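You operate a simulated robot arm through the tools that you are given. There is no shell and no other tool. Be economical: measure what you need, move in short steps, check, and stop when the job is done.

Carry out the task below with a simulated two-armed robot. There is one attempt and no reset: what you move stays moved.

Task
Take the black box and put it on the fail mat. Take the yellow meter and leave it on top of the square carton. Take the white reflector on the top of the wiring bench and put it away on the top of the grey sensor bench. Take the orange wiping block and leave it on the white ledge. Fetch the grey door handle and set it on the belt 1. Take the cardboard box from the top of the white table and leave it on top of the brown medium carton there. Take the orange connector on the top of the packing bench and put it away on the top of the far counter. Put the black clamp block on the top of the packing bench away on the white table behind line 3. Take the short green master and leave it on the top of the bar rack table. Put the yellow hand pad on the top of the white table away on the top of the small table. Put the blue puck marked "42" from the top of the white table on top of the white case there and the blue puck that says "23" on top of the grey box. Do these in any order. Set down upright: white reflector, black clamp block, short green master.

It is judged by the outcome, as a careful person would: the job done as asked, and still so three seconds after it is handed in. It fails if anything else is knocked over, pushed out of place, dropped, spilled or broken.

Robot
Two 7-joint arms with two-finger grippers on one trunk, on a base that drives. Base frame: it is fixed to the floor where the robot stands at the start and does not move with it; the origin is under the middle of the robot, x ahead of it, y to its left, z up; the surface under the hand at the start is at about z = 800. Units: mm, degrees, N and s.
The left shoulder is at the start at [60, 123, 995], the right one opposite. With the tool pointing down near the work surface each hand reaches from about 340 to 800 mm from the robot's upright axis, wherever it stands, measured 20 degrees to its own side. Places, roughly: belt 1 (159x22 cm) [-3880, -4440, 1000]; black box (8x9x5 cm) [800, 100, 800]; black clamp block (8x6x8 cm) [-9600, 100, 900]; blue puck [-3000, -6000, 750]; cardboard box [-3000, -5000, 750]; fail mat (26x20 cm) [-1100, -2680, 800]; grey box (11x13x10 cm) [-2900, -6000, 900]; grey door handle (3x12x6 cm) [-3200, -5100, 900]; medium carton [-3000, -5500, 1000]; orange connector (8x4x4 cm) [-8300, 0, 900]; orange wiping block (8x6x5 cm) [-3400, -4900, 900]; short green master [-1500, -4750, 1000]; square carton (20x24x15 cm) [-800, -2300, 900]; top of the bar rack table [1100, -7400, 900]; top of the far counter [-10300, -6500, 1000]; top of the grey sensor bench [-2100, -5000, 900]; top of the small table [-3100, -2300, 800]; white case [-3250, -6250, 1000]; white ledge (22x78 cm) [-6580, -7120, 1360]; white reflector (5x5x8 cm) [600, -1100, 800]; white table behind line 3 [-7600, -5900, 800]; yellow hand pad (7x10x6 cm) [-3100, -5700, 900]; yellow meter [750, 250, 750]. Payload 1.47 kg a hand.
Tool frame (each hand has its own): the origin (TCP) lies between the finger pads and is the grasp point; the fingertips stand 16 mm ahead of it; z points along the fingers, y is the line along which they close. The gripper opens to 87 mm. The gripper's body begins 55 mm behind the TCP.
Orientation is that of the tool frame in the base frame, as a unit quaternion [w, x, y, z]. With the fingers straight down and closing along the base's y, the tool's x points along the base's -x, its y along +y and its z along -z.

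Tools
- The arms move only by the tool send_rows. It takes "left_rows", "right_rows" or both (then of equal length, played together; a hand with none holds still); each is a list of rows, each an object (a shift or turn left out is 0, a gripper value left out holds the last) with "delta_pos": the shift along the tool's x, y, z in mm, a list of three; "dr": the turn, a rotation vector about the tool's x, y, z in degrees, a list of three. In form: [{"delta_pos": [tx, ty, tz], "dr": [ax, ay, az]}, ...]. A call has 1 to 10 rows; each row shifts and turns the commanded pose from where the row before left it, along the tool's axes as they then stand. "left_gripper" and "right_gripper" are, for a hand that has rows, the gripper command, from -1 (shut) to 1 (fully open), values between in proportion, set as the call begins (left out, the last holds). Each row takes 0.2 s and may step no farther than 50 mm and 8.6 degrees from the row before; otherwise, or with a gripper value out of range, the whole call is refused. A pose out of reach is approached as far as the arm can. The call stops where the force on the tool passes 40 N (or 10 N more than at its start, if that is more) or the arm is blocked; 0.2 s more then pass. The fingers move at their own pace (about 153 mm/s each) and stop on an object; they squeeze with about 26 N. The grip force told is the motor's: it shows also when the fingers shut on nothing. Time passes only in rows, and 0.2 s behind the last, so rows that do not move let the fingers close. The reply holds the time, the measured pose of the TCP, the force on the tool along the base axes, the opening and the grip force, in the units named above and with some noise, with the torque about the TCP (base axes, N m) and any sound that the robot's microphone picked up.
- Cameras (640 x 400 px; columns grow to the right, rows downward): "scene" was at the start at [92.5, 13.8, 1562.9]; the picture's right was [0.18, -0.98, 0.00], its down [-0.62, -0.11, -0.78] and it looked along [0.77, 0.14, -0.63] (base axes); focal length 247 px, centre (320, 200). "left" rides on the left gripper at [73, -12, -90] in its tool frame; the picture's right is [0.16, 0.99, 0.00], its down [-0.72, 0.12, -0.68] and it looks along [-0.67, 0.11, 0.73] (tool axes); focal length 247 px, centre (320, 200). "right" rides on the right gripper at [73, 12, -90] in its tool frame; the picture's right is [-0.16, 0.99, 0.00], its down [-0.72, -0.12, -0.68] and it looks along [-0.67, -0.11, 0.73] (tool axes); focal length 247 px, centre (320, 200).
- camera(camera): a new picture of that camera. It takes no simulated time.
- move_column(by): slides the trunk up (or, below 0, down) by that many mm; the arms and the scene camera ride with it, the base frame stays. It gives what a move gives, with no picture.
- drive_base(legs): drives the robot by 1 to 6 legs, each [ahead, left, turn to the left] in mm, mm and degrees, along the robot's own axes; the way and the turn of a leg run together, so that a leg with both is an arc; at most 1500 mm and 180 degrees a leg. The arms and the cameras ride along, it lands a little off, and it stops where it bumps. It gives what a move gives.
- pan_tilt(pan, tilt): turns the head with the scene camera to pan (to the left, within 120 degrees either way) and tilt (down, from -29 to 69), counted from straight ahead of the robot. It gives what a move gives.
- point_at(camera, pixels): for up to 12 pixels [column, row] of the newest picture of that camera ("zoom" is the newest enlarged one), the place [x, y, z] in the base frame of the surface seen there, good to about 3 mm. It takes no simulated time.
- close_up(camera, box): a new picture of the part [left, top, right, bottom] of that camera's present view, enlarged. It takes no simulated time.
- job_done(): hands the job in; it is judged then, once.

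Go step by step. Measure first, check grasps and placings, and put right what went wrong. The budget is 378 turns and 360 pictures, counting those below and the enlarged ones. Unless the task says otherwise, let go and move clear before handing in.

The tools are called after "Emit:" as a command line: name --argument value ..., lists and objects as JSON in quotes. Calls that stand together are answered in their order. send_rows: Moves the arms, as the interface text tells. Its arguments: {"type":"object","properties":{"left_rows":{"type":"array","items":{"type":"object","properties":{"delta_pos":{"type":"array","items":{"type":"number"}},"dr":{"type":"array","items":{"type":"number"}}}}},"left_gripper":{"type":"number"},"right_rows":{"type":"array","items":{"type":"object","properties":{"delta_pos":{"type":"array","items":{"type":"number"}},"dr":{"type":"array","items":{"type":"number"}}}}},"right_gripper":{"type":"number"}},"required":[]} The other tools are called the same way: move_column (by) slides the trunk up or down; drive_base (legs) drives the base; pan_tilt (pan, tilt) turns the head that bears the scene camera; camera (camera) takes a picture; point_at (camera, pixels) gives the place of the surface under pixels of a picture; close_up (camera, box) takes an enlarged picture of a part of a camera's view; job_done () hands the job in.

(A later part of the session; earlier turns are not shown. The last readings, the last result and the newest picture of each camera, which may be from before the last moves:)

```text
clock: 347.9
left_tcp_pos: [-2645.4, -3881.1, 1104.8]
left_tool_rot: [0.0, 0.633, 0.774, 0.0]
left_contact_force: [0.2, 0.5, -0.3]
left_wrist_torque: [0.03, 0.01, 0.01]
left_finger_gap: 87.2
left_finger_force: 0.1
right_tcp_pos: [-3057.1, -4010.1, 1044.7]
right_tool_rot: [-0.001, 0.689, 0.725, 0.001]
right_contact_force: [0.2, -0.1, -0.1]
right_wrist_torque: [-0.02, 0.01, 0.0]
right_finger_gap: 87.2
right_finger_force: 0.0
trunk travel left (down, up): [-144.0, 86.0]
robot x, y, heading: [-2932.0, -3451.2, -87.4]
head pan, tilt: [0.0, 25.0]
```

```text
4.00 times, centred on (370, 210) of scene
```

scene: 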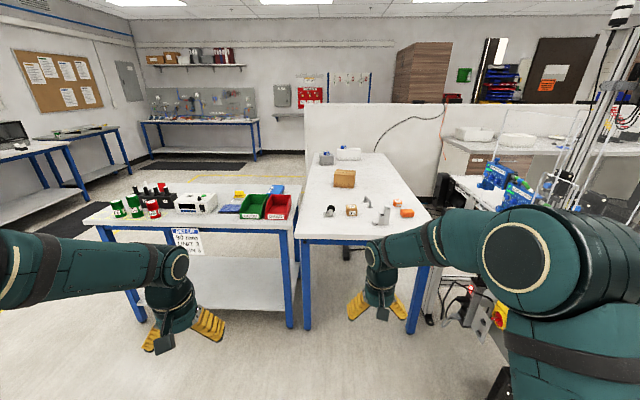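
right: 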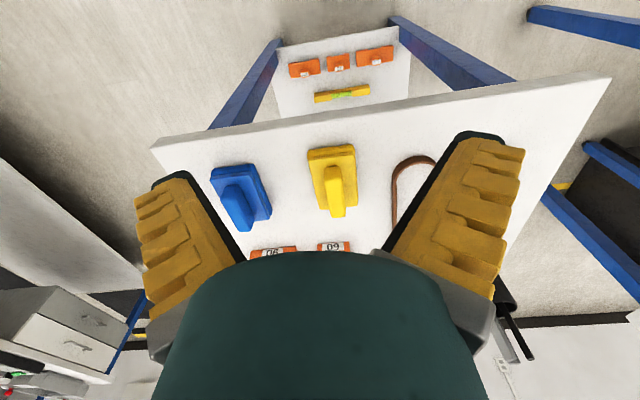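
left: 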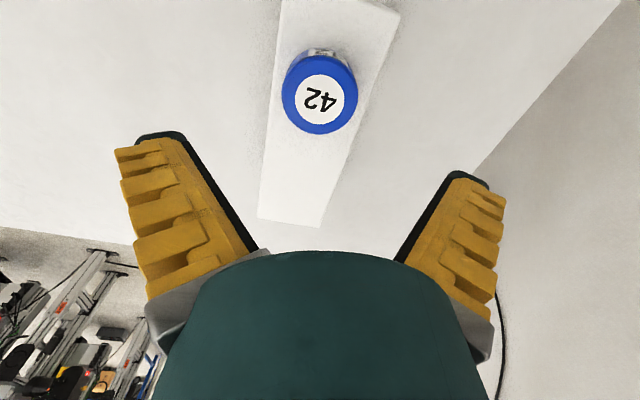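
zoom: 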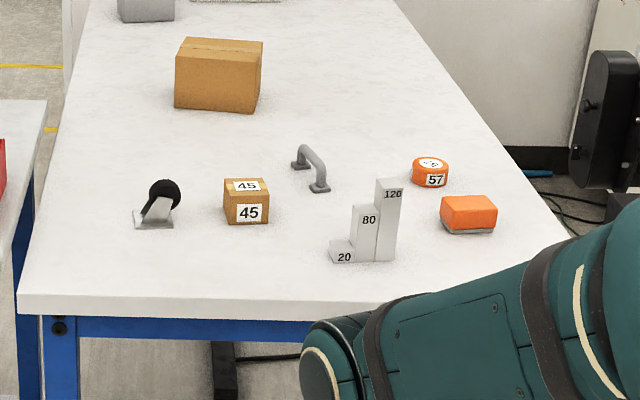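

Emit:
point_at --camera "zoom" --pixels '[[20, 300], [300, 305], [246, 190], [305, 152], [320, 188], [467, 210], [430, 163], [368, 215], [215, 45], [160, 200], [570, 235], [400, 20]]'

```text
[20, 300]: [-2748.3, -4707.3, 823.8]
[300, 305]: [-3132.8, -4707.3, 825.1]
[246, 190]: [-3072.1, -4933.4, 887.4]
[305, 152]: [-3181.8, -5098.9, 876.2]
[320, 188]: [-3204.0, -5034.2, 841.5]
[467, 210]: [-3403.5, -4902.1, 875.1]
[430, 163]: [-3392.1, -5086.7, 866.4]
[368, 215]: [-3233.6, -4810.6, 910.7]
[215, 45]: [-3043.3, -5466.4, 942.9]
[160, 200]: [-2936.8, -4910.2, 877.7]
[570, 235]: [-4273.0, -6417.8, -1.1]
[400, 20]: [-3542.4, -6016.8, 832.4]
```

North edge is y=-4707. Box at (-3072,-4940), handle around (-3192,-5077), wiping block (-3405,-4910). I'll drive up to the edge.

Emit:
drive_base --legs '[[840, -260, -2.6]]'

Emit:
pan_tilt --pan 0 --tilt 45

Emit:
camera --camera "scene"

```text
clock: 352.6
left_tcp_pos: [-2926.2, -4755.6, 1103.9]
left_tool_rot: [-0.001, 0.659, 0.752, -0.001]
left_contact_force: [0.1, -0.7, 0.6]
left_wrist_torque: [0.02, 0.0, 0.02]
left_finger_gap: 87.0
left_finger_force: 0.1
right_tcp_pos: [-3346.9, -4854.3, 1044.9]
right_tool_rot: [-0.001, 0.714, 0.7, 0.0]
right_contact_force: [-0.3, -0.3, 0.4]
right_wrist_torque: [0.02, -0.03, -0.03]
right_finger_gap: 86.9
right_finger_force: 0.2
trunk travel left (down, up): [-144.0, 86.0]
robot x, y, heading: [-3190.3, -4306.8, -91.1]
head pan, tilt: [0.0, 25.0]
```

```text
clock: 353.4
left_tcp_pos: [-2924.6, -4753.5, 1103.7]
left_tool_rot: [0.0, 0.659, 0.752, 0.0]
left_contact_force: [-0.4, 0.3, -0.2]
left_wrist_torque: [-0.01, -0.01, 0.02]
left_finger_gap: 87.0
left_finger_force: 0.0
right_tcp_pos: [-3346.8, -4854.1, 1044.3]
right_tool_rot: [0.0, 0.713, 0.701, 0.001]
right_contact_force: [0.0, -0.6, -0.2]
right_wrist_torque: [-0.01, -0.03, -0.01]
right_finger_gap: 87.0
right_finger_force: 0.0
trunk travel left (down, up): [-144.0, 86.0]
robot x, y, heading: [-3189.8, -4308.9, -91.4]
head pan, tilt: [0.0, 45.0]
```

```text
264 pictures are left
```

scene: 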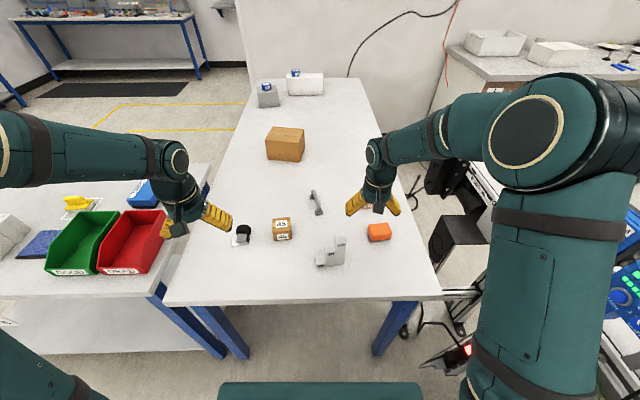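

Now a close look at the handle and its neighbours.

Emit:
close_up --camera "scene" --box '[220, 170, 420, 295]'

```text
3.20 times, centred on (320, 232) of scene
```

zoom: 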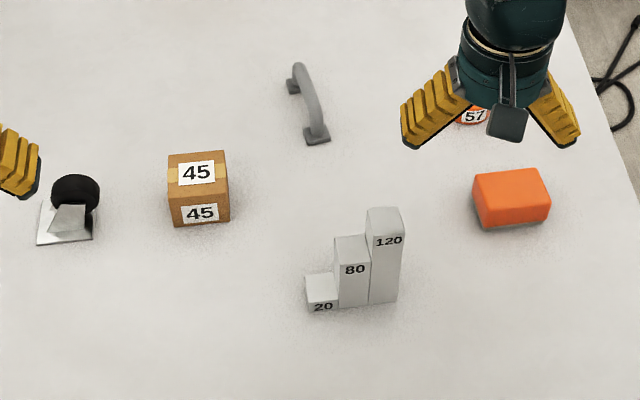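

Emit:
point_at --camera "zoom" --pixels '[[298, 67], [310, 95], [316, 125], [316, 138], [292, 85], [197, 172], [170, 157], [224, 152], [228, 185], [477, 175], [545, 172], [550, 200]]'

```text
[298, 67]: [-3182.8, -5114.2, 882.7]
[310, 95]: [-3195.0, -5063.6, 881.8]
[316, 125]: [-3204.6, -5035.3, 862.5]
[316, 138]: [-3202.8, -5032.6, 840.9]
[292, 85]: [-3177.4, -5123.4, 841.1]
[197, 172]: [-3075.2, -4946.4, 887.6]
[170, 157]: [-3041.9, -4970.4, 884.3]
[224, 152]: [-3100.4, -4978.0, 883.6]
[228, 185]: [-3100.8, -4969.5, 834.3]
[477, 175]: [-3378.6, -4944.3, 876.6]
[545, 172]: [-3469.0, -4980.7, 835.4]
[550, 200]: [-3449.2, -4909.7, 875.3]
```

Handle spans (-3204,-5033) to (-3176,-5125), bar top 882. I'll shift the base left and forward so the right hand reaches it well.

Emit:
drive_base --legs '[[25, 140, 1.4]]'

Emit:
camera --camera "right"

```text
clock: 355.3
left_tcp_pos: [-2774.2, -4774.0, 1103.1]
left_tool_rot: [0.0, 0.649, 0.761, -0.001]
left_contact_force: [-0.2, 0.0, 0.0]
left_wrist_torque: [0.0, 0.0, 0.0]
left_finger_gap: 87.2
left_finger_force: 0.0
right_tcp_pos: [-3192.1, -4886.1, 1045.0]
right_tool_rot: [-0.001, 0.703, 0.711, 0.001]
right_contact_force: [0.3, -0.4, 0.6]
right_wrist_torque: [-0.01, 0.0, 0.0]
right_finger_gap: 87.0
right_finger_force: 0.0
trunk travel left (down, up): [-144.0, 86.0]
robot x, y, heading: [-3049.7, -4336.0, -89.7]
head pan, tilt: [0.0, 45.0]
```

```text
262 pictures are left
```

right: 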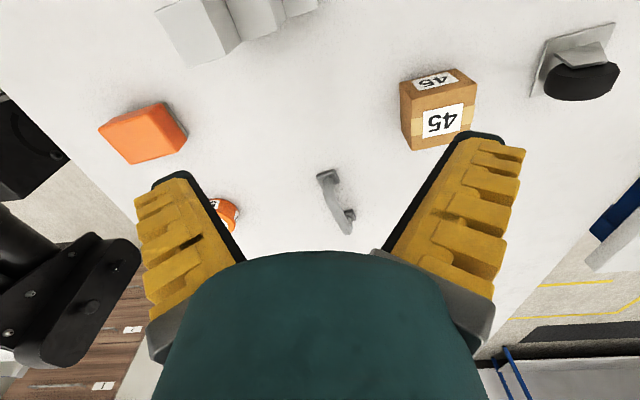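

Emit:
send_rows --right_rows '[{"delta_pos": [-38.6, 0, 0]}, {"delta_pos": [-38.6, 0, 0]}, {"delta_pos": [-38.6, 0, 0]}, {"delta_pos": [-38.6, 0, 0]}, {"delta_pos": [-38.6, 0, 0]}, {"dr": [0, 0, -8.2]}, {"dr": [0, 0, -8.2]}, {"delta_pos": [0, 0, 45]}, {}]' --right_gripper 0.2

Emit:
camera --camera "right"

```text
clock: 357.3
left_tcp_pos: [-2775.4, -4774.6, 1104.4]
left_tool_rot: [0.0, 0.649, 0.761, 0.0]
left_contact_force: [0.1, 0.0, -0.8]
left_wrist_torque: [0.03, -0.02, 0.01]
left_finger_gap: 87.1
left_finger_force: 0.1
right_tcp_pos: [-3189.6, -5075.0, 998.3]
right_tool_rot: [0.0, 0.595, 0.804, 0.0]
right_contact_force: [-0.2, 0.6, 0.5]
right_wrist_torque: [-0.01, 0.0, 0.04]
right_finger_gap: 57.3
right_finger_force: 3.9
trunk travel left (down, up): [-144.0, 86.0]
robot x, y, heading: [-3047.9, -4333.1, -89.9]
head pan, tilt: [0.0, 45.0]
```

```text
261 pictures are left
```

right: 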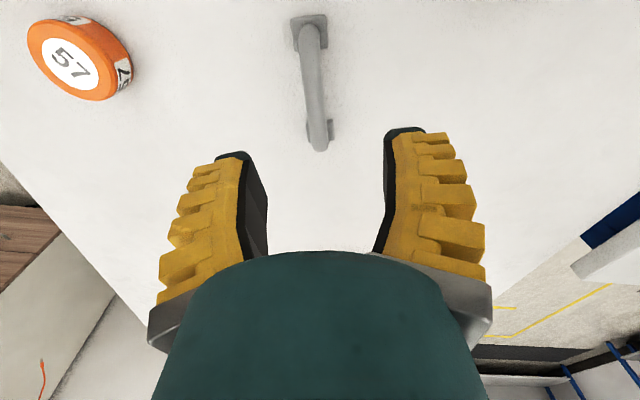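

Emit:
point_at --camera "right" --pixels '[[309, 50], [314, 80], [317, 110], [320, 140], [310, 20], [303, 85], [324, 85]]'

```text
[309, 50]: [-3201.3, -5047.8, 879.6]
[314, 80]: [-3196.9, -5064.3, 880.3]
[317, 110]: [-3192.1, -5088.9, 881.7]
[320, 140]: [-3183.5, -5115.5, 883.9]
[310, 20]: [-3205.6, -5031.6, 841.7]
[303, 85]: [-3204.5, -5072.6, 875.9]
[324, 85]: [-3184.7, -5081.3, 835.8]
```

Bar centre is about 5 mm off; correcting, descending to z≈872, and gripping.

Emit:
send_rows --right_rows '[{"delta_pos": [0, -5, 45]}, {"delta_pos": [0, 0, 45]}, {"delta_pos": [0, 0, 36]}, {}]'

Emit:
send_rows --right_rows '[{}, {}, {}, {}]' --right_gripper -1

Emit:
send_rows --right_rows '[{"delta_pos": [0, 0, -4]}, {"delta_pos": [0, 0, -6]}, {"delta_pos": [0, 0, -20]}, {"delta_pos": [0, 0, -40]}, {"delta_pos": [0, 0, -45]}, {"delta_pos": [0, 0, -45]}]'

Emit:
camera --camera "right"

```text
clock: 358.3
left_tcp_pos: [-2775.2, -4773.2, 1104.6]
left_tool_rot: [0.0, 0.649, 0.761, 0.0]
left_contact_force: [0.6, -0.4, 0.4]
left_wrist_torque: [0.02, 0.0, -0.02]
left_finger_gap: 86.9
left_finger_force: 0.0
right_tcp_pos: [-3198.1, -5077.4, 875.4]
right_tool_rot: [0.0, 0.595, 0.804, 0.0]
right_contact_force: [-0.7, 1.2, 0.6]
right_wrist_torque: [0.0, 0.03, 0.02]
right_finger_gap: 57.5
right_finger_force: 4.2
trunk travel left (down, up): [-144.0, 86.0]
robot x, y, heading: [-3050.6, -4334.1, -89.9]
head pan, tilt: [0.0, 45.0]
```

```text
clock: 359.3
left_tcp_pos: [-2774.2, -4774.1, 1103.6]
left_tool_rot: [-0.001, 0.649, 0.761, 0.0]
left_contact_force: [-0.7, -0.6, -0.1]
left_wrist_torque: [-0.03, -0.01, 0.02]
left_finger_gap: 87.3
left_finger_force: 0.1
right_tcp_pos: [-3198.4, -5078.8, 874.2]
right_tool_rot: [-0.002, 0.595, 0.804, 0.001]
right_contact_force: [-0.1, 0.1, -0.4]
right_wrist_torque: [0.01, 0.02, 0.02]
right_finger_gap: 6.3
right_finger_force: 26.0
trunk travel left (down, up): [-144.0, 86.0]
robot x, y, heading: [-3050.2, -4335.2, -89.9]
head pan, tilt: [0.0, 45.0]
```

```text
clock: 360.7
left_tcp_pos: [-2773.9, -4774.2, 1104.3]
left_tool_rot: [0.0, 0.648, 0.761, 0.0]
left_contact_force: [0.6, -0.4, -0.2]
left_wrist_torque: [-0.01, -0.04, -0.03]
left_finger_gap: 87.2
left_finger_force: 0.0
right_tcp_pos: [-3194.6, -5076.0, 1031.8]
right_tool_rot: [0.0, 0.595, 0.804, 0.0]
right_contact_force: [-0.3, 0.4, -0.7]
right_wrist_torque: [-0.02, -0.03, 0.0]
right_finger_gap: 6.0
right_finger_force: 26.2
trunk travel left (down, up): [-144.0, 86.0]
robot x, y, heading: [-3048.6, -4335.0, -89.9]
head pan, tilt: [0.0, 45.0]
```

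```text
260 pictures are left
```

right: 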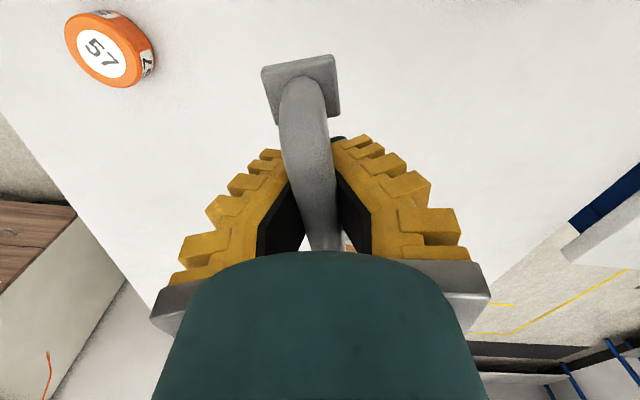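

The handle is held by its bar. I'll tuck in, turn west and look at belt 1.

Emit:
send_rows --right_rows '[{"delta_pos": [40, 0, -20]}, {"delta_pos": [45, 0, 0]}, {"delta_pos": [45, 0, 0]}, {"delta_pos": [45, 0, 0]}, {"delta_pos": [45, 0, 0]}]'

Emit:
drive_base --legs '[[-250, 0, 0], [0, 0, -90]]'

Emit:
pan_tilt --pan 0 --tilt 35

Emit:
camera --camera "scene"

```text
clock: 361.9
left_tcp_pos: [-2775.4, -4773.3, 1104.5]
left_tool_rot: [0.0, 0.649, 0.761, -0.001]
left_contact_force: [-0.5, 0.5, 0.3]
left_wrist_torque: [-0.01, -0.01, 0.01]
left_finger_gap: 86.8
left_finger_force: 0.0
right_tcp_pos: [-3259.2, -4868.4, 1054.4]
right_tool_rot: [0.001, 0.594, 0.804, 0.0]
right_contact_force: [-0.3, 1.0, -0.5]
right_wrist_torque: [-0.02, 0.0, 0.0]
right_finger_gap: 5.7
right_finger_force: 26.0
trunk travel left (down, up): [-144.0, 86.0]
robot x, y, heading: [-3052.2, -4329.5, -89.9]
head pan, tilt: [0.0, 45.0]
```

```text
clock: 367.5
left_tcp_pos: [-3486.0, -4373.4, 1103.6]
left_tool_rot: [0.0, 0.996, 0.091, -0.001]
left_contact_force: [0.4, -0.4, 0.6]
left_wrist_torque: [0.01, 0.0, 0.02]
left_finger_gap: 87.1
left_finger_force: 0.0
right_tcp_pos: [-3592.4, -3889.4, 1053.4]
right_tool_rot: [0.0, 0.987, 0.159, 0.001]
right_contact_force: [0.9, 0.3, -0.7]
right_wrist_torque: [-0.03, -0.03, 0.05]
right_finger_gap: 6.0
right_finger_force: 26.0
trunk travel left (down, up): [-144.0, 86.0]
robot x, y, heading: [-3048.5, -4090.2, -178.6]
head pan, tilt: [0.0, 45.0]
```

```text
clock: 368.2
left_tcp_pos: [-3483.8, -4371.8, 1103.2]
left_tool_rot: [0.0, 0.996, 0.092, 0.0]
left_contact_force: [0.5, 0.6, -0.2]
left_wrist_torque: [0.02, 0.01, 0.0]
left_finger_gap: 86.9
left_finger_force: 0.1
right_tcp_pos: [-3592.1, -3889.7, 1053.8]
right_tool_rot: [0.0, 0.987, 0.161, 0.001]
right_contact_force: [0.0, -0.6, -0.3]
right_wrist_torque: [0.04, 0.01, -0.02]
right_finger_gap: 5.8
right_finger_force: 25.9
trunk travel left (down, up): [-144.0, 86.0]
robot x, y, heading: [-3054.0, -4089.1, -178.6]
head pan, tilt: [0.0, 35.0]
```

```text
259 pictures are left
```

scene: 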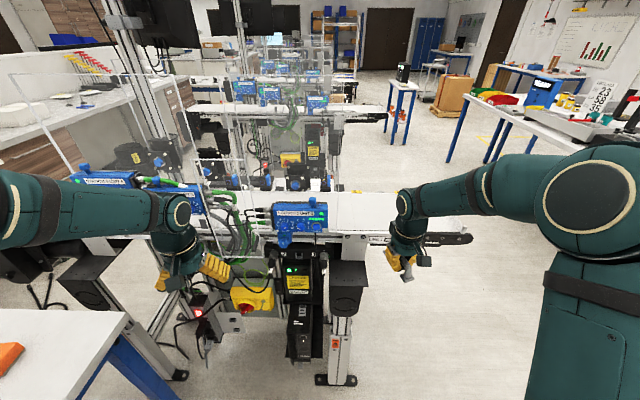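

Belt 1 runs across ahead with guards on the left part and a free end at right (350–400,210). Zooming in.

Emit:
close_up --camera "scene" --box '[240, 150, 480, 300]'

Emit:
point_at --camera "scene" --pixels '[[345, 205], [375, 205], [390, 215], [345, 230], [300, 208], [260, 185], [340, 193], [380, 195], [455, 238], [350, 280], [210, 160], [100, 185]]'

```text
2.67 times, centred on (360, 225) of scene
```

zoom: 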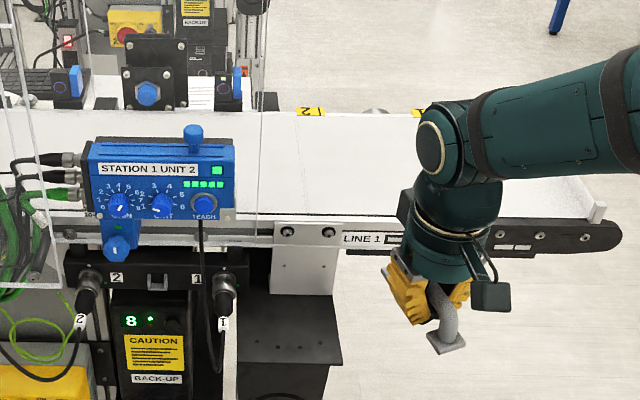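

```text
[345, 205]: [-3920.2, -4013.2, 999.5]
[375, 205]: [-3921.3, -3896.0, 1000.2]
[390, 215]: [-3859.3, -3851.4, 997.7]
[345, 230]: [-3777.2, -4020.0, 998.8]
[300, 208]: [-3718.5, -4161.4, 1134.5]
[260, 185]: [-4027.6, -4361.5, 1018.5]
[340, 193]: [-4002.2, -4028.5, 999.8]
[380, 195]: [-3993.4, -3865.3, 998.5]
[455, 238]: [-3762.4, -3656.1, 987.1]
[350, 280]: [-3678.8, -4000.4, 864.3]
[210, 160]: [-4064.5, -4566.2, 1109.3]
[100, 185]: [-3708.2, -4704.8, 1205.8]
```

Belt surface is z≈1000, free for y -4080..-3660, x -3770..-4000. I'll raise the trunk, tuck the left hand, and move up.

Emit:
move_column --by 80

Emit:
send_rows --left_rows '[{"delta_pos": [40, 0, 0]}, {"delta_pos": [40, 0, 0]}, {"delta_pos": [30, 0, 0]}]'

Emit:
drive_base --legs '[[130, -20, -1.4]]'

Emit:
camera --camera "scene"

```text
clock: 369.4
left_tcp_pos: [-3485.3, -4371.9, 1183.6]
left_tool_rot: [0.0, 0.996, 0.091, 0.0]
left_contact_force: [-0.6, -0.6, 0.0]
left_wrist_torque: [0.01, 0.02, -0.02]
left_finger_gap: 86.8
left_finger_force: 0.1
right_tcp_pos: [-3593.2, -3890.4, 1133.6]
right_tool_rot: [0.0, 0.987, 0.159, 0.001]
right_contact_force: [0.5, 0.8, -0.2]
right_wrist_torque: [0.03, -0.01, 0.03]
right_finger_gap: 6.0
right_finger_force: 25.7
trunk travel left (down, up): [-224.0, 6.0]
robot x, y, heading: [-3045.9, -4085.9, -178.7]
head pan, tilt: [0.0, 35.0]
```

```text
clock: 370.2
left_tcp_pos: [-3371.6, -4352.1, 1184.1]
left_tool_rot: [0.0, 0.996, 0.092, -0.001]
left_contact_force: [0.0, -0.6, 0.4]
left_wrist_torque: [0.0, 0.06, 0.02]
left_finger_gap: 87.2
left_finger_force: 0.1
right_tcp_pos: [-3591.2, -3890.3, 1135.0]
right_tool_rot: [0.0, 0.987, 0.159, 0.0]
right_contact_force: [0.5, 0.5, -0.1]
right_wrist_torque: [-0.01, 0.01, 0.0]
right_finger_gap: 6.3
right_finger_force: 26.0
trunk travel left (down, up): [-224.0, 6.0]
robot x, y, heading: [-3050.2, -4089.1, -178.7]
head pan, tilt: [0.0, 35.0]
```

```text
clock: 371.5
left_tcp_pos: [-3512.4, -4325.1, 1183.7]
left_tool_rot: [0.001, 0.997, 0.079, 0.0]
left_contact_force: [-0.7, 0.4, 0.0]
left_wrist_torque: [0.01, -0.03, -0.01]
left_finger_gap: 87.0
left_finger_force: 0.0
right_tcp_pos: [-3718.8, -3857.5, 1134.1]
right_tool_rot: [0.0, 0.989, 0.146, 0.001]
right_contact_force: [-0.7, 0.4, -0.4]
right_wrist_torque: [0.0, -0.03, 0.0]
right_finger_gap: 6.0
right_finger_force: 25.8
trunk travel left (down, up): [-224.0, 6.0]
robot x, y, heading: [-3184.6, -4066.4, -179.8]
head pan, tilt: [0.0, 35.0]
```

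```text
257 pictures are left
```

scene: 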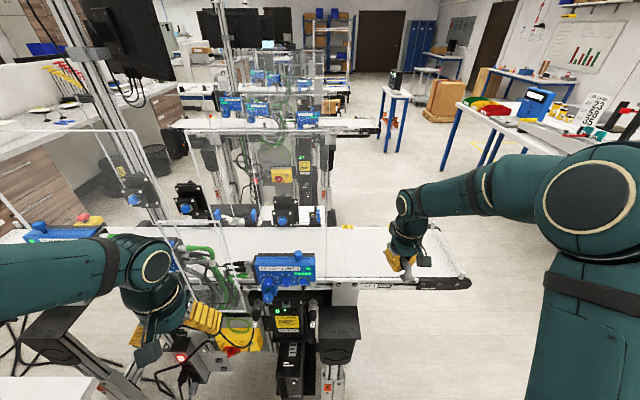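

Extending the right hand over the belt centre and lowering.

Emit:
send_rows --right_rows '[{"delta_pos": [-41.4, -6.5, 0]}, {"delta_pos": [-41.4, -6.5, 0]}, {"delta_pos": [-41.4, -6.5, 0]}, {"delta_pos": [-41.4, -6.5, 0]}, {"delta_pos": [0, 0, 40]}, {"delta_pos": [0, 0, 30]}, {}]'

Emit:
camera --camera "right"

Emit:
close_up --camera "scene" --box '[320, 190, 480, 300]'

```text
clock: 373.1
left_tcp_pos: [-3510.7, -4324.4, 1184.4]
left_tool_rot: [0.0, 0.997, 0.079, 0.0]
left_contact_force: [0.1, -0.7, 0.5]
left_wrist_torque: [0.03, 0.02, -0.02]
left_finger_gap: 86.9
left_finger_force: 0.0
right_tcp_pos: [-3885.0, -3880.6, 1064.8]
right_tool_rot: [0.001, 0.989, 0.147, 0.001]
right_contact_force: [-0.1, -1.0, 0.0]
right_wrist_torque: [-0.04, 0.04, 0.01]
right_finger_gap: 6.0
right_finger_force: 26.4
trunk travel left (down, up): [-224.0, 6.0]
robot x, y, heading: [-3180.7, -4067.9, -180.1]
head pan, tilt: [0.0, 35.0]
```

```text
256 pictures are left
```

right: 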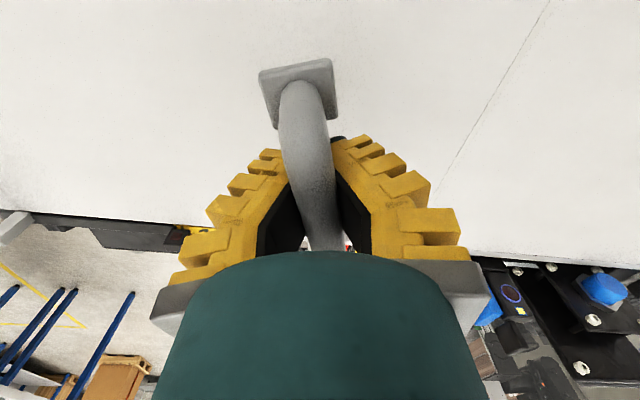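

```text
3.64 times, centred on (400, 245) of scene
```

zoom: 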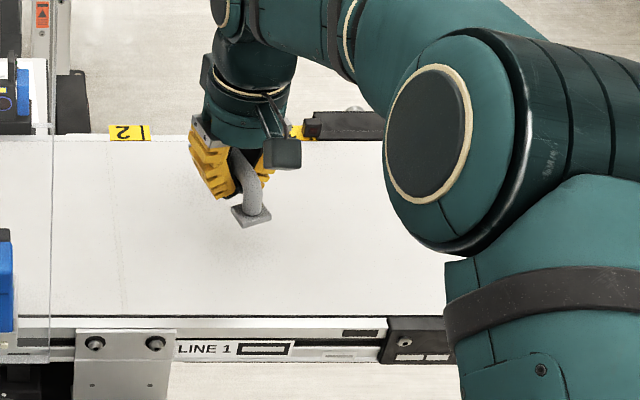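

Lowering gently the last 25 mm.

Emit:
send_rows --right_rows '[{"delta_pos": [0, 0, 10]}, {"delta_pos": [0, 0, 6]}, {}]'

Emit:
send_rows --right_rows '[{"delta_pos": [0, 0, 4]}, {"delta_pos": [0, 0, 3]}, {}]'

```text
clock: 373.9
left_tcp_pos: [-3510.4, -4324.6, 1183.6]
left_tool_rot: [0.0, 0.997, 0.079, 0.0]
left_contact_force: [0.7, -0.4, 0.1]
left_wrist_torque: [-0.01, -0.06, 0.01]
left_finger_gap: 87.2
left_finger_force: 0.1
right_tcp_pos: [-3883.4, -3880.7, 1047.7]
right_tool_rot: [0.0, 0.989, 0.148, 0.001]
right_contact_force: [0.5, 0.4, -1.1]
right_wrist_torque: [0.0, -0.03, 0.01]
right_finger_gap: 5.9
right_finger_force: 26.2
trunk travel left (down, up): [-224.0, 6.0]
robot x, y, heading: [-3182.6, -4067.2, -180.4]
head pan, tilt: [0.0, 35.0]
```

```text
clock: 374.7
left_tcp_pos: [-3511.0, -4325.2, 1183.5]
left_tool_rot: [0.001, 0.997, 0.079, 0.0]
left_contact_force: [0.6, -0.3, -0.4]
left_wrist_torque: [-0.03, 0.0, 0.02]
left_finger_gap: 87.1
left_finger_force: 0.1
right_tcp_pos: [-3884.3, -3879.1, 1041.0]
right_tool_rot: [0.0, 0.989, 0.147, 0.001]
right_contact_force: [-0.6, 0.2, -1.6]
right_wrist_torque: [0.0, -0.05, -0.01]
right_finger_gap: 5.8
right_finger_force: 26.1
trunk travel left (down, up): [-224.0, 6.0]
robot x, y, heading: [-3182.3, -4069.3, -180.1]
head pan, tilt: [0.0, 35.0]
```

Emit:
send_rows --right_rows '[{"delta_pos": [0, 0, 2]}, {"delta_pos": [0, 0, 2]}, {}]'

```text
clock: 375.5
left_tcp_pos: [-3511.1, -4324.8, 1183.6]
left_tool_rot: [-0.001, 0.997, 0.078, 0.0]
left_contact_force: [-0.3, -0.2, 0.0]
left_wrist_torque: [0.01, -0.03, 0.03]
left_finger_gap: 86.9
left_finger_force: 0.0
right_tcp_pos: [-3884.3, -3881.4, 1036.6]
right_tool_rot: [-0.001, 0.989, 0.147, 0.0]
right_contact_force: [0.7, 0.1, -1.5]
right_wrist_torque: [0.02, 0.0, 0.01]
right_finger_gap: 5.9
right_finger_force: 25.9
trunk travel left (down, up): [-224.0, 6.0]
robot x, y, heading: [-3183.6, -4068.6, -179.9]
head pan, tilt: [0.0, 35.0]
```

Emit:
send_rows --right_rows '[{"delta_pos": [0, 0, 2]}, {"delta_pos": [0, 0, 2]}, {}]'

Emit:
close_up --camera "scene" --box '[350, 210, 430, 270]'

```text
clock: 376.3
left_tcp_pos: [-3510.0, -4325.4, 1182.6]
left_tool_rot: [0.001, 0.997, 0.079, 0.0]
left_contact_force: [0.3, -0.2, 0.1]
left_wrist_torque: [-0.01, 0.0, -0.02]
left_finger_gap: 87.1
left_finger_force: 0.0
right_tcp_pos: [-3884.5, -3880.8, 1031.6]
right_tool_rot: [-0.001, 0.989, 0.147, 0.001]
right_contact_force: [0.6, -0.5, -0.9]
right_wrist_torque: [0.02, -0.02, -0.01]
right_finger_gap: 5.9
right_finger_force: 25.6
trunk travel left (down, up): [-224.0, 6.0]
robot x, y, heading: [-3180.3, -4066.2, -180.2]
head pan, tilt: [0.0, 35.0]
```

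```text
6.67 times, centred on (390, 240) of scene
```

zoom: 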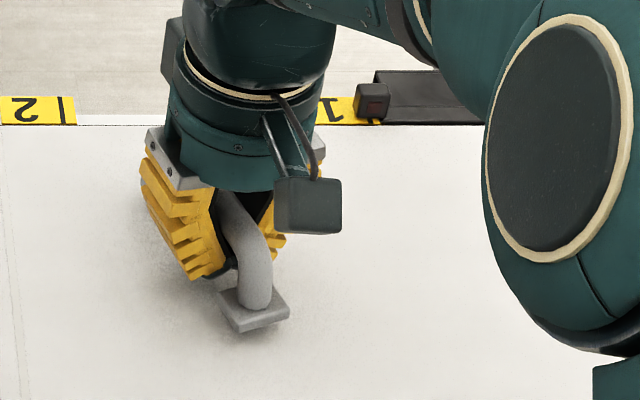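

Not yet touching at 1031.6; continuing in small steps (fingertips must stay above 1000).

Emit:
send_rows --right_rows '[{"delta_pos": [0, 0, 2]}, {"delta_pos": [0, 0, 2]}, {}]'

Emit:
send_rows --right_rows '[{"delta_pos": [0, 0, 2]}, {"delta_pos": [0, 0, 1]}, {}]'

```text
clock: 377.1
left_tcp_pos: [-3511.3, -4325.3, 1183.7]
left_tool_rot: [-0.001, 0.997, 0.079, -0.001]
left_contact_force: [-0.4, -0.2, 0.4]
left_wrist_torque: [0.04, 0.0, -0.04]
left_finger_gap: 87.2
left_finger_force: 0.1
right_tcp_pos: [-3883.3, -3881.8, 1029.6]
right_tool_rot: [-0.001, 0.989, 0.147, 0.001]
right_contact_force: [0.4, 0.2, -0.9]
right_wrist_torque: [0.05, 0.0, 0.04]
right_finger_gap: 6.1
right_finger_force: 26.1
trunk travel left (down, up): [-224.0, 6.0]
robot x, y, heading: [-3181.2, -4068.7, -180.1]
head pan, tilt: [0.0, 35.0]
```

```text
clock: 377.9
left_tcp_pos: [-3511.7, -4324.7, 1183.7]
left_tool_rot: [0.001, 0.997, 0.078, -0.001]
left_contact_force: [-0.7, -0.9, 0.5]
left_wrist_torque: [-0.02, -0.01, 0.02]
left_finger_gap: 86.9
left_finger_force: 0.1
right_tcp_pos: [-3882.7, -3881.8, 1025.2]
right_tool_rot: [0.0, 0.989, 0.147, 0.001]
right_contact_force: [0.1, 0.5, -0.5]
right_wrist_torque: [0.01, 0.04, -0.02]
right_finger_gap: 6.2
right_finger_force: 26.5
trunk travel left (down, up): [-224.0, 6.0]
robot x, y, heading: [-3181.1, -4067.7, -179.9]
head pan, tilt: [0.0, 35.0]
```

Emit:
close_up --camera "scene" --box '[350, 210, 430, 270]'

Emit:
point_at --camera "zoom" --pixels '[[255, 320], [255, 350], [255, 240], [255, 335], [210, 300], [150, 300]]'

Emit:
camera --camera "right"

```text
6.67 times, centred on (390, 240) of scene
```

zoom: 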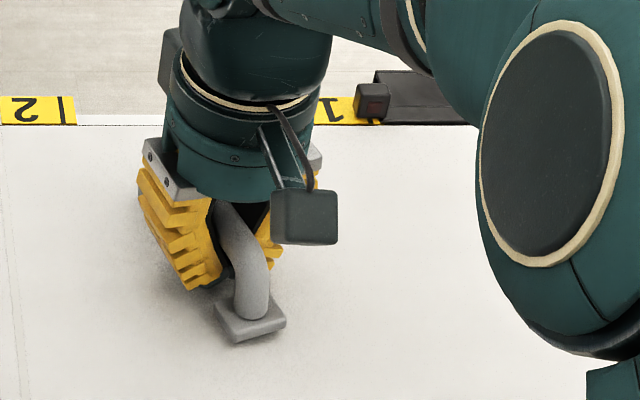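

```text
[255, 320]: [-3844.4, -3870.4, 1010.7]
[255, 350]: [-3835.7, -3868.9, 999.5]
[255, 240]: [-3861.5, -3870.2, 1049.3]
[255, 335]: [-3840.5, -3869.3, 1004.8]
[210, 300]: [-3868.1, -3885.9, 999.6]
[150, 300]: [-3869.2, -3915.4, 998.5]
```

```text
252 pictures are left
```

right: 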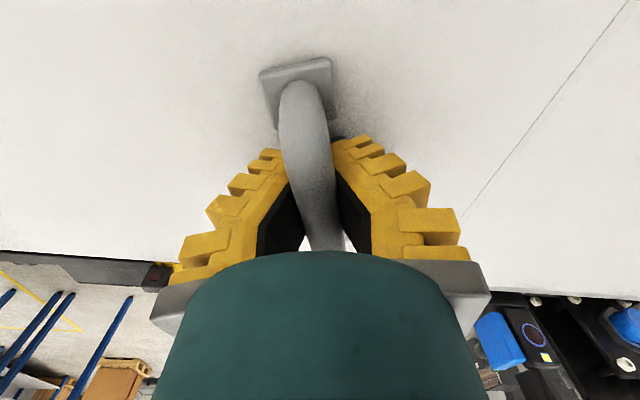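

The foot is about 3 mm above the belt. Two more tiny steps.

Emit:
send_rows --right_rows '[{"delta_pos": [0, 0, 1.5]}, {"delta_pos": [0, 0, 1.5]}, {}]'

```text
clock: 378.7
left_tcp_pos: [-3511.1, -4325.5, 1185.0]
left_tool_rot: [0.0, 0.997, 0.078, -0.001]
left_contact_force: [0.2, -0.2, 0.1]
left_wrist_torque: [0.02, 0.05, -0.01]
left_finger_gap: 86.9
left_finger_force: 0.1
right_tcp_pos: [-3883.0, -3880.1, 1022.8]
right_tool_rot: [0.0, 0.989, 0.147, 0.001]
right_contact_force: [0.7, -0.5, 0.3]
right_wrist_torque: [0.01, 0.01, -0.05]
right_finger_gap: 6.1
right_finger_force: 26.2
trunk travel left (down, up): [-224.0, 6.0]
robot x, y, heading: [-3181.8, -4070.6, -179.8]
head pan, tilt: [0.0, 35.0]
```

Emit:
send_rows --right_rows '[{"delta_pos": [0, 0, 1.5]}, {}]'

Emit:
send_rows --right_rows '[{}, {}, {}]' --right_gripper 0.2

Emit:
send_rows --right_rows '[{"delta_pos": [0, 0, -20]}, {"delta_pos": [0, 0, -40]}, {"delta_pos": [0, 0, -45]}, {"delta_pos": [40, 0, 0]}, {"delta_pos": [45, 0, 0]}, {"delta_pos": [45, 0, 0]}]'

Emit:
camera --camera "right"

Emit:
close_up --camera "scene" --box '[320, 190, 480, 300]'

```text
clock: 379.3
left_tcp_pos: [-3511.0, -4325.0, 1184.8]
left_tool_rot: [0.0, 0.997, 0.079, 0.0]
left_contact_force: [0.1, 0.6, -0.3]
left_wrist_torque: [0.0, 0.01, -0.04]
left_finger_gap: 87.1
left_finger_force: 0.0
right_tcp_pos: [-3882.1, -3882.0, 1021.0]
right_tool_rot: [0.0, 0.989, 0.146, 0.0]
right_contact_force: [0.2, -0.2, 0.5]
right_wrist_torque: [0.02, 0.01, -0.02]
right_finger_gap: 5.7
right_finger_force: 25.8
trunk travel left (down, up): [-224.0, 6.0]
robot x, y, heading: [-3181.1, -4064.0, -179.8]
head pan, tilt: [0.0, 35.0]
```

```text
clock: 380.1
left_tcp_pos: [-3510.3, -4325.1, 1184.7]
left_tool_rot: [0.0, 0.997, 0.078, -0.001]
left_contact_force: [-0.1, -1.1, 0.0]
left_wrist_torque: [-0.01, -0.01, 0.02]
left_finger_gap: 87.0
left_finger_force: 0.0
right_tcp_pos: [-3882.9, -3881.4, 1021.4]
right_tool_rot: [0.0, 0.989, 0.148, 0.001]
right_contact_force: [-0.3, 0.6, 0.3]
right_wrist_torque: [-0.07, 0.02, 0.0]
right_finger_gap: 57.5
right_finger_force: 3.6
trunk travel left (down, up): [-224.0, 6.0]
robot x, y, heading: [-3180.7, -4068.4, -179.9]
head pan, tilt: [0.0, 35.0]
```

```text
clock: 381.5
left_tcp_pos: [-3509.6, -4325.1, 1185.5]
left_tool_rot: [0.001, 0.997, 0.079, -0.001]
left_contact_force: [-0.7, 0.2, -0.8]
left_wrist_torque: [0.01, 0.04, 0.0]
left_finger_gap: 87.0
left_finger_force: 0.0
right_tcp_pos: [-3756.5, -3843.2, 1125.1]
right_tool_rot: [-0.001, 0.989, 0.147, 0.0]
right_contact_force: [-0.1, 0.2, 0.1]
right_wrist_torque: [-0.03, 0.01, 0.01]
right_finger_gap: 57.4
right_finger_force: 3.8
trunk travel left (down, up): [-224.0, 6.0]
robot x, y, heading: [-3181.6, -4070.9, -180.0]
head pan, tilt: [0.0, 35.0]
```

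```text
251 pictures are left
```

right: 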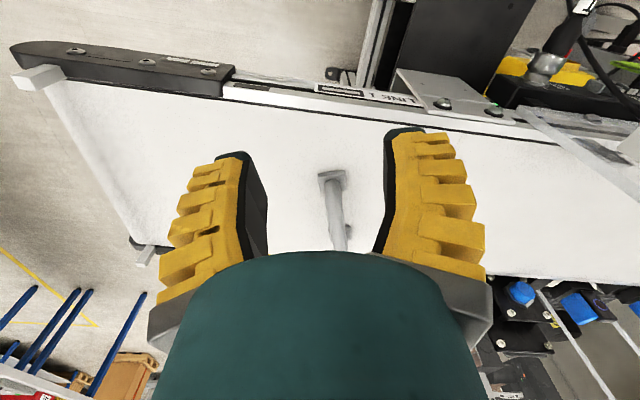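

```text
3.64 times, centred on (400, 245) of scene
```

zoom: 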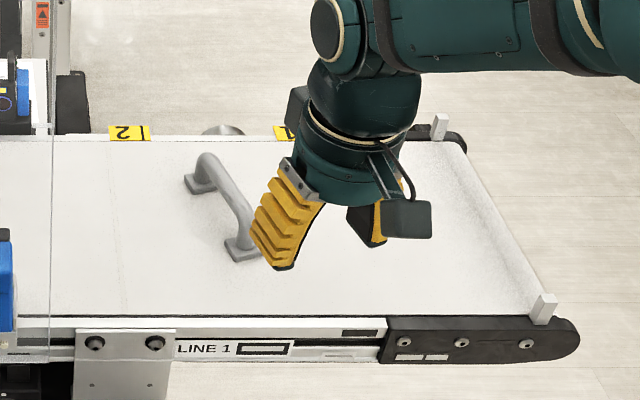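

The handle stands on belt 1. Going back to the white table's north edge for the small box and the wiping block.

Emit:
send_rows --right_rows '[{"delta_pos": [45, 0, 0]}, {"delta_pos": [45, 0, 0]}, {"delta_pos": [45, 0, 0]}]' --right_gripper 1

Emit:
drive_base --legs '[[-180, 0, 0], [0, 0, 90], [250, -180, 0]]'

Emit:
move_column --by -80

Emit:
pan_tilt --pan 0 --tilt 45

Emit:
camera --camera "scene"

```text
clock: 382.3
left_tcp_pos: [-3509.1, -4324.7, 1183.7]
left_tool_rot: [0.0, 0.997, 0.079, -0.001]
left_contact_force: [0.2, 0.2, 0.8]
left_wrist_torque: [0.01, 0.05, -0.03]
left_finger_gap: 86.9
left_finger_force: 0.1
right_tcp_pos: [-3628.8, -3800.8, 1124.2]
right_tool_rot: [0.0, 0.989, 0.147, 0.001]
right_contact_force: [0.7, 0.6, 0.4]
right_wrist_torque: [0.02, 0.04, 0.02]
right_finger_gap: 87.0
right_finger_force: 0.1
trunk travel left (down, up): [-224.0, 6.0]
robot x, y, heading: [-3182.1, -4065.7, -180.1]
head pan, tilt: [0.0, 35.0]
```

```text
clock: 389.5
left_tcp_pos: [-2905.2, -4644.8, 1184.6]
left_tool_rot: [0.0, 0.636, 0.772, 0.0]
left_contact_force: [0.2, 0.0, -0.1]
left_wrist_torque: [-0.02, 0.02, 0.01]
left_finger_gap: 86.7
left_finger_force: 0.1
right_tcp_pos: [-3424.2, -4782.0, 1123.7]
right_tool_rot: [0.0, 0.582, 0.813, 0.001]
right_contact_force: [1.0, -0.6, 0.2]
right_wrist_torque: [0.02, 0.01, 0.02]
right_finger_gap: 87.2
right_finger_force: 0.1
trunk travel left (down, up): [-224.0, 6.0]
robot x, y, heading: [-3174.0, -4321.2, -88.1]
head pan, tilt: [0.0, 35.0]
```

```text
clock: 390.6
left_tcp_pos: [-2905.0, -4643.6, 1105.0]
left_tool_rot: [0.0, 0.636, 0.772, 0.0]
left_contact_force: [0.7, 1.1, 0.7]
left_wrist_torque: [-0.02, 0.02, -0.03]
left_finger_gap: 86.7
left_finger_force: 0.1
right_tcp_pos: [-3425.1, -4780.6, 1044.4]
right_tool_rot: [-0.001, 0.581, 0.814, 0.001]
right_contact_force: [0.0, 0.2, -0.3]
right_wrist_torque: [-0.02, 0.0, 0.01]
right_finger_gap: 86.8
right_finger_force: 0.0
trunk travel left (down, up): [-144.0, 86.0]
robot x, y, heading: [-3174.9, -4327.2, -88.1]
head pan, tilt: [0.0, 35.0]
```

```text
clock: 391.4
left_tcp_pos: [-2905.3, -4643.7, 1103.0]
left_tool_rot: [0.0, 0.635, 0.773, 0.0]
left_contact_force: [-1.3, 0.4, -0.5]
left_wrist_torque: [0.0, -0.02, 0.01]
left_finger_gap: 87.1
left_finger_force: 0.0
right_tcp_pos: [-3423.6, -4781.1, 1043.9]
right_tool_rot: [-0.001, 0.581, 0.814, 0.001]
right_contact_force: [0.0, -0.7, -0.1]
right_wrist_torque: [-0.01, -0.02, 0.01]
right_finger_gap: 87.1
right_finger_force: 0.0
trunk travel left (down, up): [-144.0, 86.0]
robot x, y, heading: [-3174.5, -4324.0, -88.1]
head pan, tilt: [0.0, 45.0]
```

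```text
249 pictures are left
```

scene: 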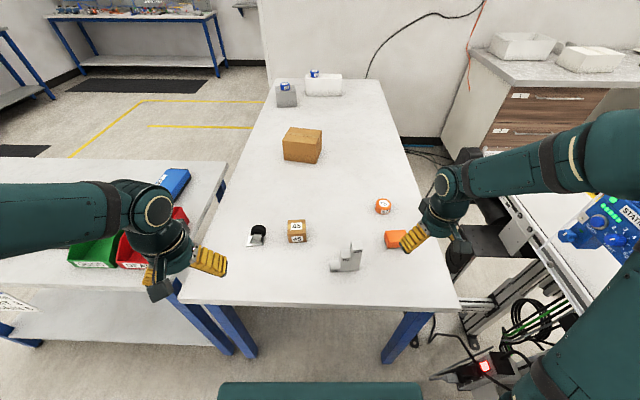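

Zooming on the small box and wiping block for corners.

Emit:
close_up --camera "scene" --box '[240, 190, 420, 290]'

Emit:
camera --camera "right"

```text
3.56 times, centred on (330, 240) of scene
```

zoom: 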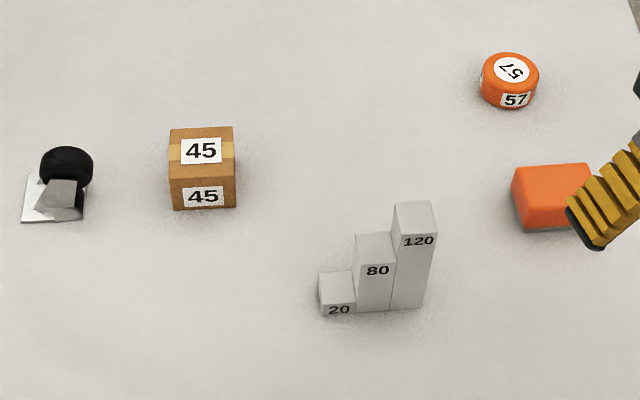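

```text
247 pictures are left
```

right: 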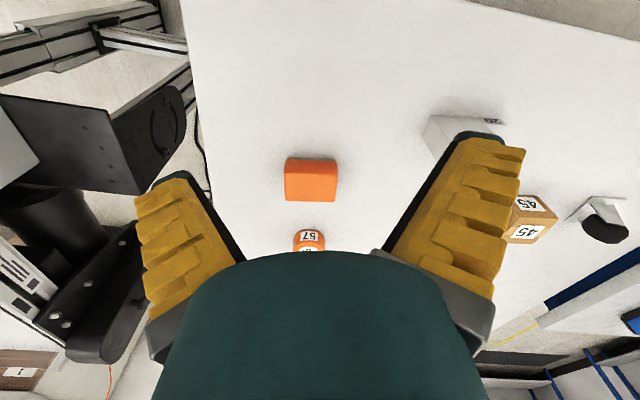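

Emit:
point_at --camera "zoom" --pixels '[[172, 131], [232, 129], [234, 162], [172, 163], [202, 150], [518, 170], [588, 166], [520, 205], [555, 180], [420, 205]]'

Emit:
point_at --camera "right" --pixels '[[287, 160], [335, 160], [335, 200], [285, 197], [310, 180], [180, 95], [165, 190], [135, 250]]'

```text
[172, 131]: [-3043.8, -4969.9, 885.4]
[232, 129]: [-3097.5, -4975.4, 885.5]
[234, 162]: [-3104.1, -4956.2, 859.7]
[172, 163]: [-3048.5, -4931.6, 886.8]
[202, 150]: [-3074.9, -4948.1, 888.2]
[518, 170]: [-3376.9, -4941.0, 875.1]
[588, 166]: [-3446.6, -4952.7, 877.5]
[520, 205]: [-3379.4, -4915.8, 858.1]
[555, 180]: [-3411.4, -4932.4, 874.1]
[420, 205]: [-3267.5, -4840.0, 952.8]
```

```text
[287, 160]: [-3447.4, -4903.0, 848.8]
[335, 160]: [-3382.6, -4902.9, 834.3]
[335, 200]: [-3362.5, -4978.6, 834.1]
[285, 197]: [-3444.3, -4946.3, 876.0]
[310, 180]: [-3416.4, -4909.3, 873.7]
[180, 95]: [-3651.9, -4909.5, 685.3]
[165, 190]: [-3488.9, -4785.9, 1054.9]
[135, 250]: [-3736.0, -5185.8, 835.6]
```

Block is about 80×60 mm centred near (-3413,-4922), long axis at about 9.5°. I'll move over it and rotate the wrist so the fingers close across its 60 mm side.

Emit:
send_rows --right_rows '[{"delta_pos": [-45.7, -11.8, 0]}, {"delta_pos": [-45.7, -11.8, 0]}, {"delta_pos": [-45.7, -11.8, 0]}, {"dr": [0, 0, 8.3]}, {"dr": [0, 0, 8.3]}, {"dr": [0, 0, 8.3]}, {"dr": [0, 0, 8.3]}, {"dr": [0, 0, 8.3]}, {"dr": [0, 0, 8.3]}]'

Emit:
send_rows --right_rows '[{"dr": [0, 0, 8.3]}, {"dr": [0, 0, 8.3]}, {"dr": [0, 0, 8.3]}, {"dr": [0, 0, 8.3]}, {"dr": [0, 0, 8.3]}, {"dr": [0, 0, 8.3]}]'

Emit:
camera --camera "right"

Emit:
camera --camera "scene"

```text
clock: 393.4
left_tcp_pos: [-2904.9, -4643.9, 1104.8]
left_tool_rot: [0.0, 0.636, 0.772, 0.0]
left_contact_force: [0.5, 0.4, 0.5]
left_wrist_torque: [-0.01, -0.01, 0.0]
left_finger_gap: 87.3
left_finger_force: 0.1
right_tcp_pos: [-3413.2, -4923.4, 1045.4]
right_tool_rot: [0.0, 0.871, 0.492, 0.0]
right_contact_force: [-0.4, -0.4, 0.1]
right_wrist_torque: [0.0, -0.01, 0.0]
right_finger_gap: 87.1
right_finger_force: 0.2
trunk travel left (down, up): [-144.0, 86.0]
robot x, y, heading: [-3170.0, -4321.9, -88.2]
head pan, tilt: [0.0, 45.0]
```

```text
clock: 394.8
left_tcp_pos: [-2905.0, -4645.0, 1105.1]
left_tool_rot: [-0.001, 0.637, 0.771, 0.0]
left_contact_force: [0.6, 0.8, 0.2]
left_wrist_torque: [0.02, -0.02, 0.01]
left_finger_gap: 87.1
left_finger_force: 0.1
right_tcp_pos: [-3412.9, -4921.9, 1043.5]
right_tool_rot: [-0.002, 0.997, 0.08, 0.0]
right_contact_force: [0.0, -0.1, 1.3]
right_wrist_torque: [0.03, -0.02, 0.02]
right_finger_gap: 86.9
right_finger_force: 0.0
trunk travel left (down, up): [-144.0, 86.0]
robot x, y, heading: [-3173.6, -4322.8, -88.1]
head pan, tilt: [0.0, 45.0]
```

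```text
246 pictures are left
```

right: 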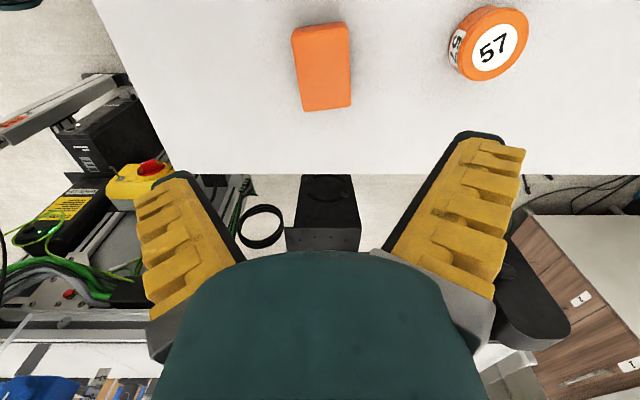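

```text
245 pictures are left
```

scene: 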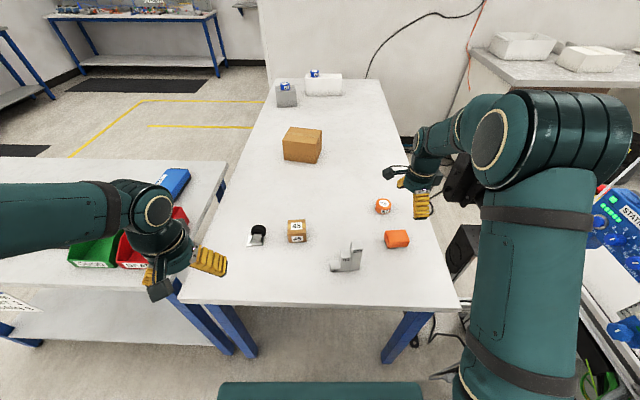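

Rotation done with no contact. Measuring the block from above.

Emit:
point_at --camera "right" --pixels '[[294, 32], [345, 25], [350, 100], [305, 108], [322, 65]]'

```text
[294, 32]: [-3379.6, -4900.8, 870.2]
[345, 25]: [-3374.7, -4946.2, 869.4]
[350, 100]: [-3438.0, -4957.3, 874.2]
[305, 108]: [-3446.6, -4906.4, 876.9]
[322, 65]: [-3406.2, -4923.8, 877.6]
```

Centre is (-3410,-4928). Descending and gripping.

Emit:
send_rows --right_rows '[{"delta_pos": [2, 6, 40]}, {"delta_pos": [0, 0, 45]}, {"delta_pos": [0, 0, 45]}, {"delta_pos": [0, 0, 40]}, {"delta_pos": [0, 0, 18]}, {}]'

Emit:
send_rows --right_rows '[{}, {}, {}, {}]' --right_gripper -1

Emit:
send_rows --right_rows '[{"delta_pos": [0, 0, -4]}, {"delta_pos": [0, 0, -6]}, {"delta_pos": [0, 0, -20]}, {"delta_pos": [0, 0, -40]}, {"delta_pos": [0, 0, -45]}, {"delta_pos": [0, 0, -45]}]'

Emit:
camera --camera "right"

```text
clock: 396.1
left_tcp_pos: [-2905.6, -4643.1, 1104.0]
left_tool_rot: [0.0, 0.636, 0.772, 0.001]
left_contact_force: [-0.2, -0.8, 0.3]
left_wrist_torque: [0.04, 0.01, 0.03]
left_finger_gap: 87.1
left_finger_force: 0.0
right_tcp_pos: [-3408.5, -4927.1, 855.2]
right_tool_rot: [-0.001, 0.997, 0.081, 0.0]
right_contact_force: [-0.1, -0.8, 0.1]
right_wrist_torque: [0.01, 0.02, -0.02]
right_finger_gap: 87.1
right_finger_force: 0.1
trunk travel left (down, up): [-144.0, 86.0]
robot x, y, heading: [-3175.2, -4324.2, -87.9]
head pan, tilt: [0.0, 45.0]
```

```text
clock: 397.1
left_tcp_pos: [-2905.7, -4644.7, 1103.8]
left_tool_rot: [0.0, 0.636, 0.771, -0.001]
left_contact_force: [-0.3, -0.4, -0.2]
left_wrist_torque: [-0.02, -0.07, 0.0]
left_finger_gap: 86.9
left_finger_force: 0.1
right_tcp_pos: [-3409.9, -4927.7, 854.1]
right_tool_rot: [-0.001, 0.997, 0.082, -0.001]
right_contact_force: [-2.0, 0.8, 0.7]
right_wrist_torque: [-0.02, 0.03, -0.03]
right_finger_gap: 53.6
right_finger_force: 26.0
trunk travel left (down, up): [-144.0, 86.0]
robot x, y, heading: [-3170.8, -4321.0, -87.8]
head pan, tilt: [0.0, 45.0]
```

```text
clock: 398.6
left_tcp_pos: [-2905.0, -4642.4, 1104.3]
left_tool_rot: [-0.001, 0.636, 0.772, 0.0]
left_contact_force: [-0.1, -0.8, 0.0]
left_wrist_torque: [0.02, -0.03, 0.0]
left_finger_gap: 87.0
left_finger_force: 0.0
right_tcp_pos: [-3413.6, -4926.6, 1017.3]
right_tool_rot: [-0.001, 0.997, 0.081, 0.0]
right_contact_force: [-0.4, 0.5, -1.1]
right_wrist_torque: [-0.01, -0.01, -0.01]
right_finger_gap: 53.4
right_finger_force: 25.7
trunk travel left (down, up): [-144.0, 86.0]
robot x, y, heading: [-3174.9, -4324.6, -88.2]
head pan, tilt: [0.0, 45.0]
```

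```text
244 pictures are left
```

right: 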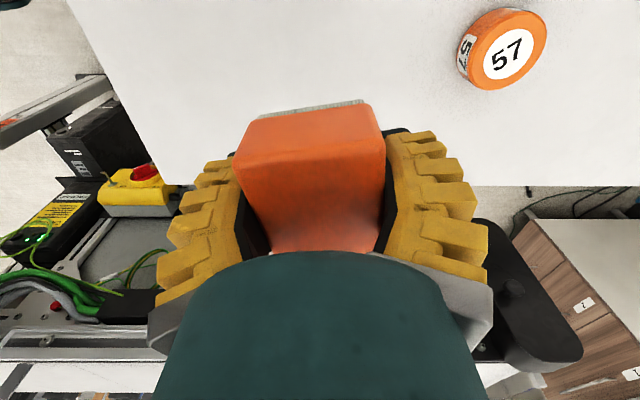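

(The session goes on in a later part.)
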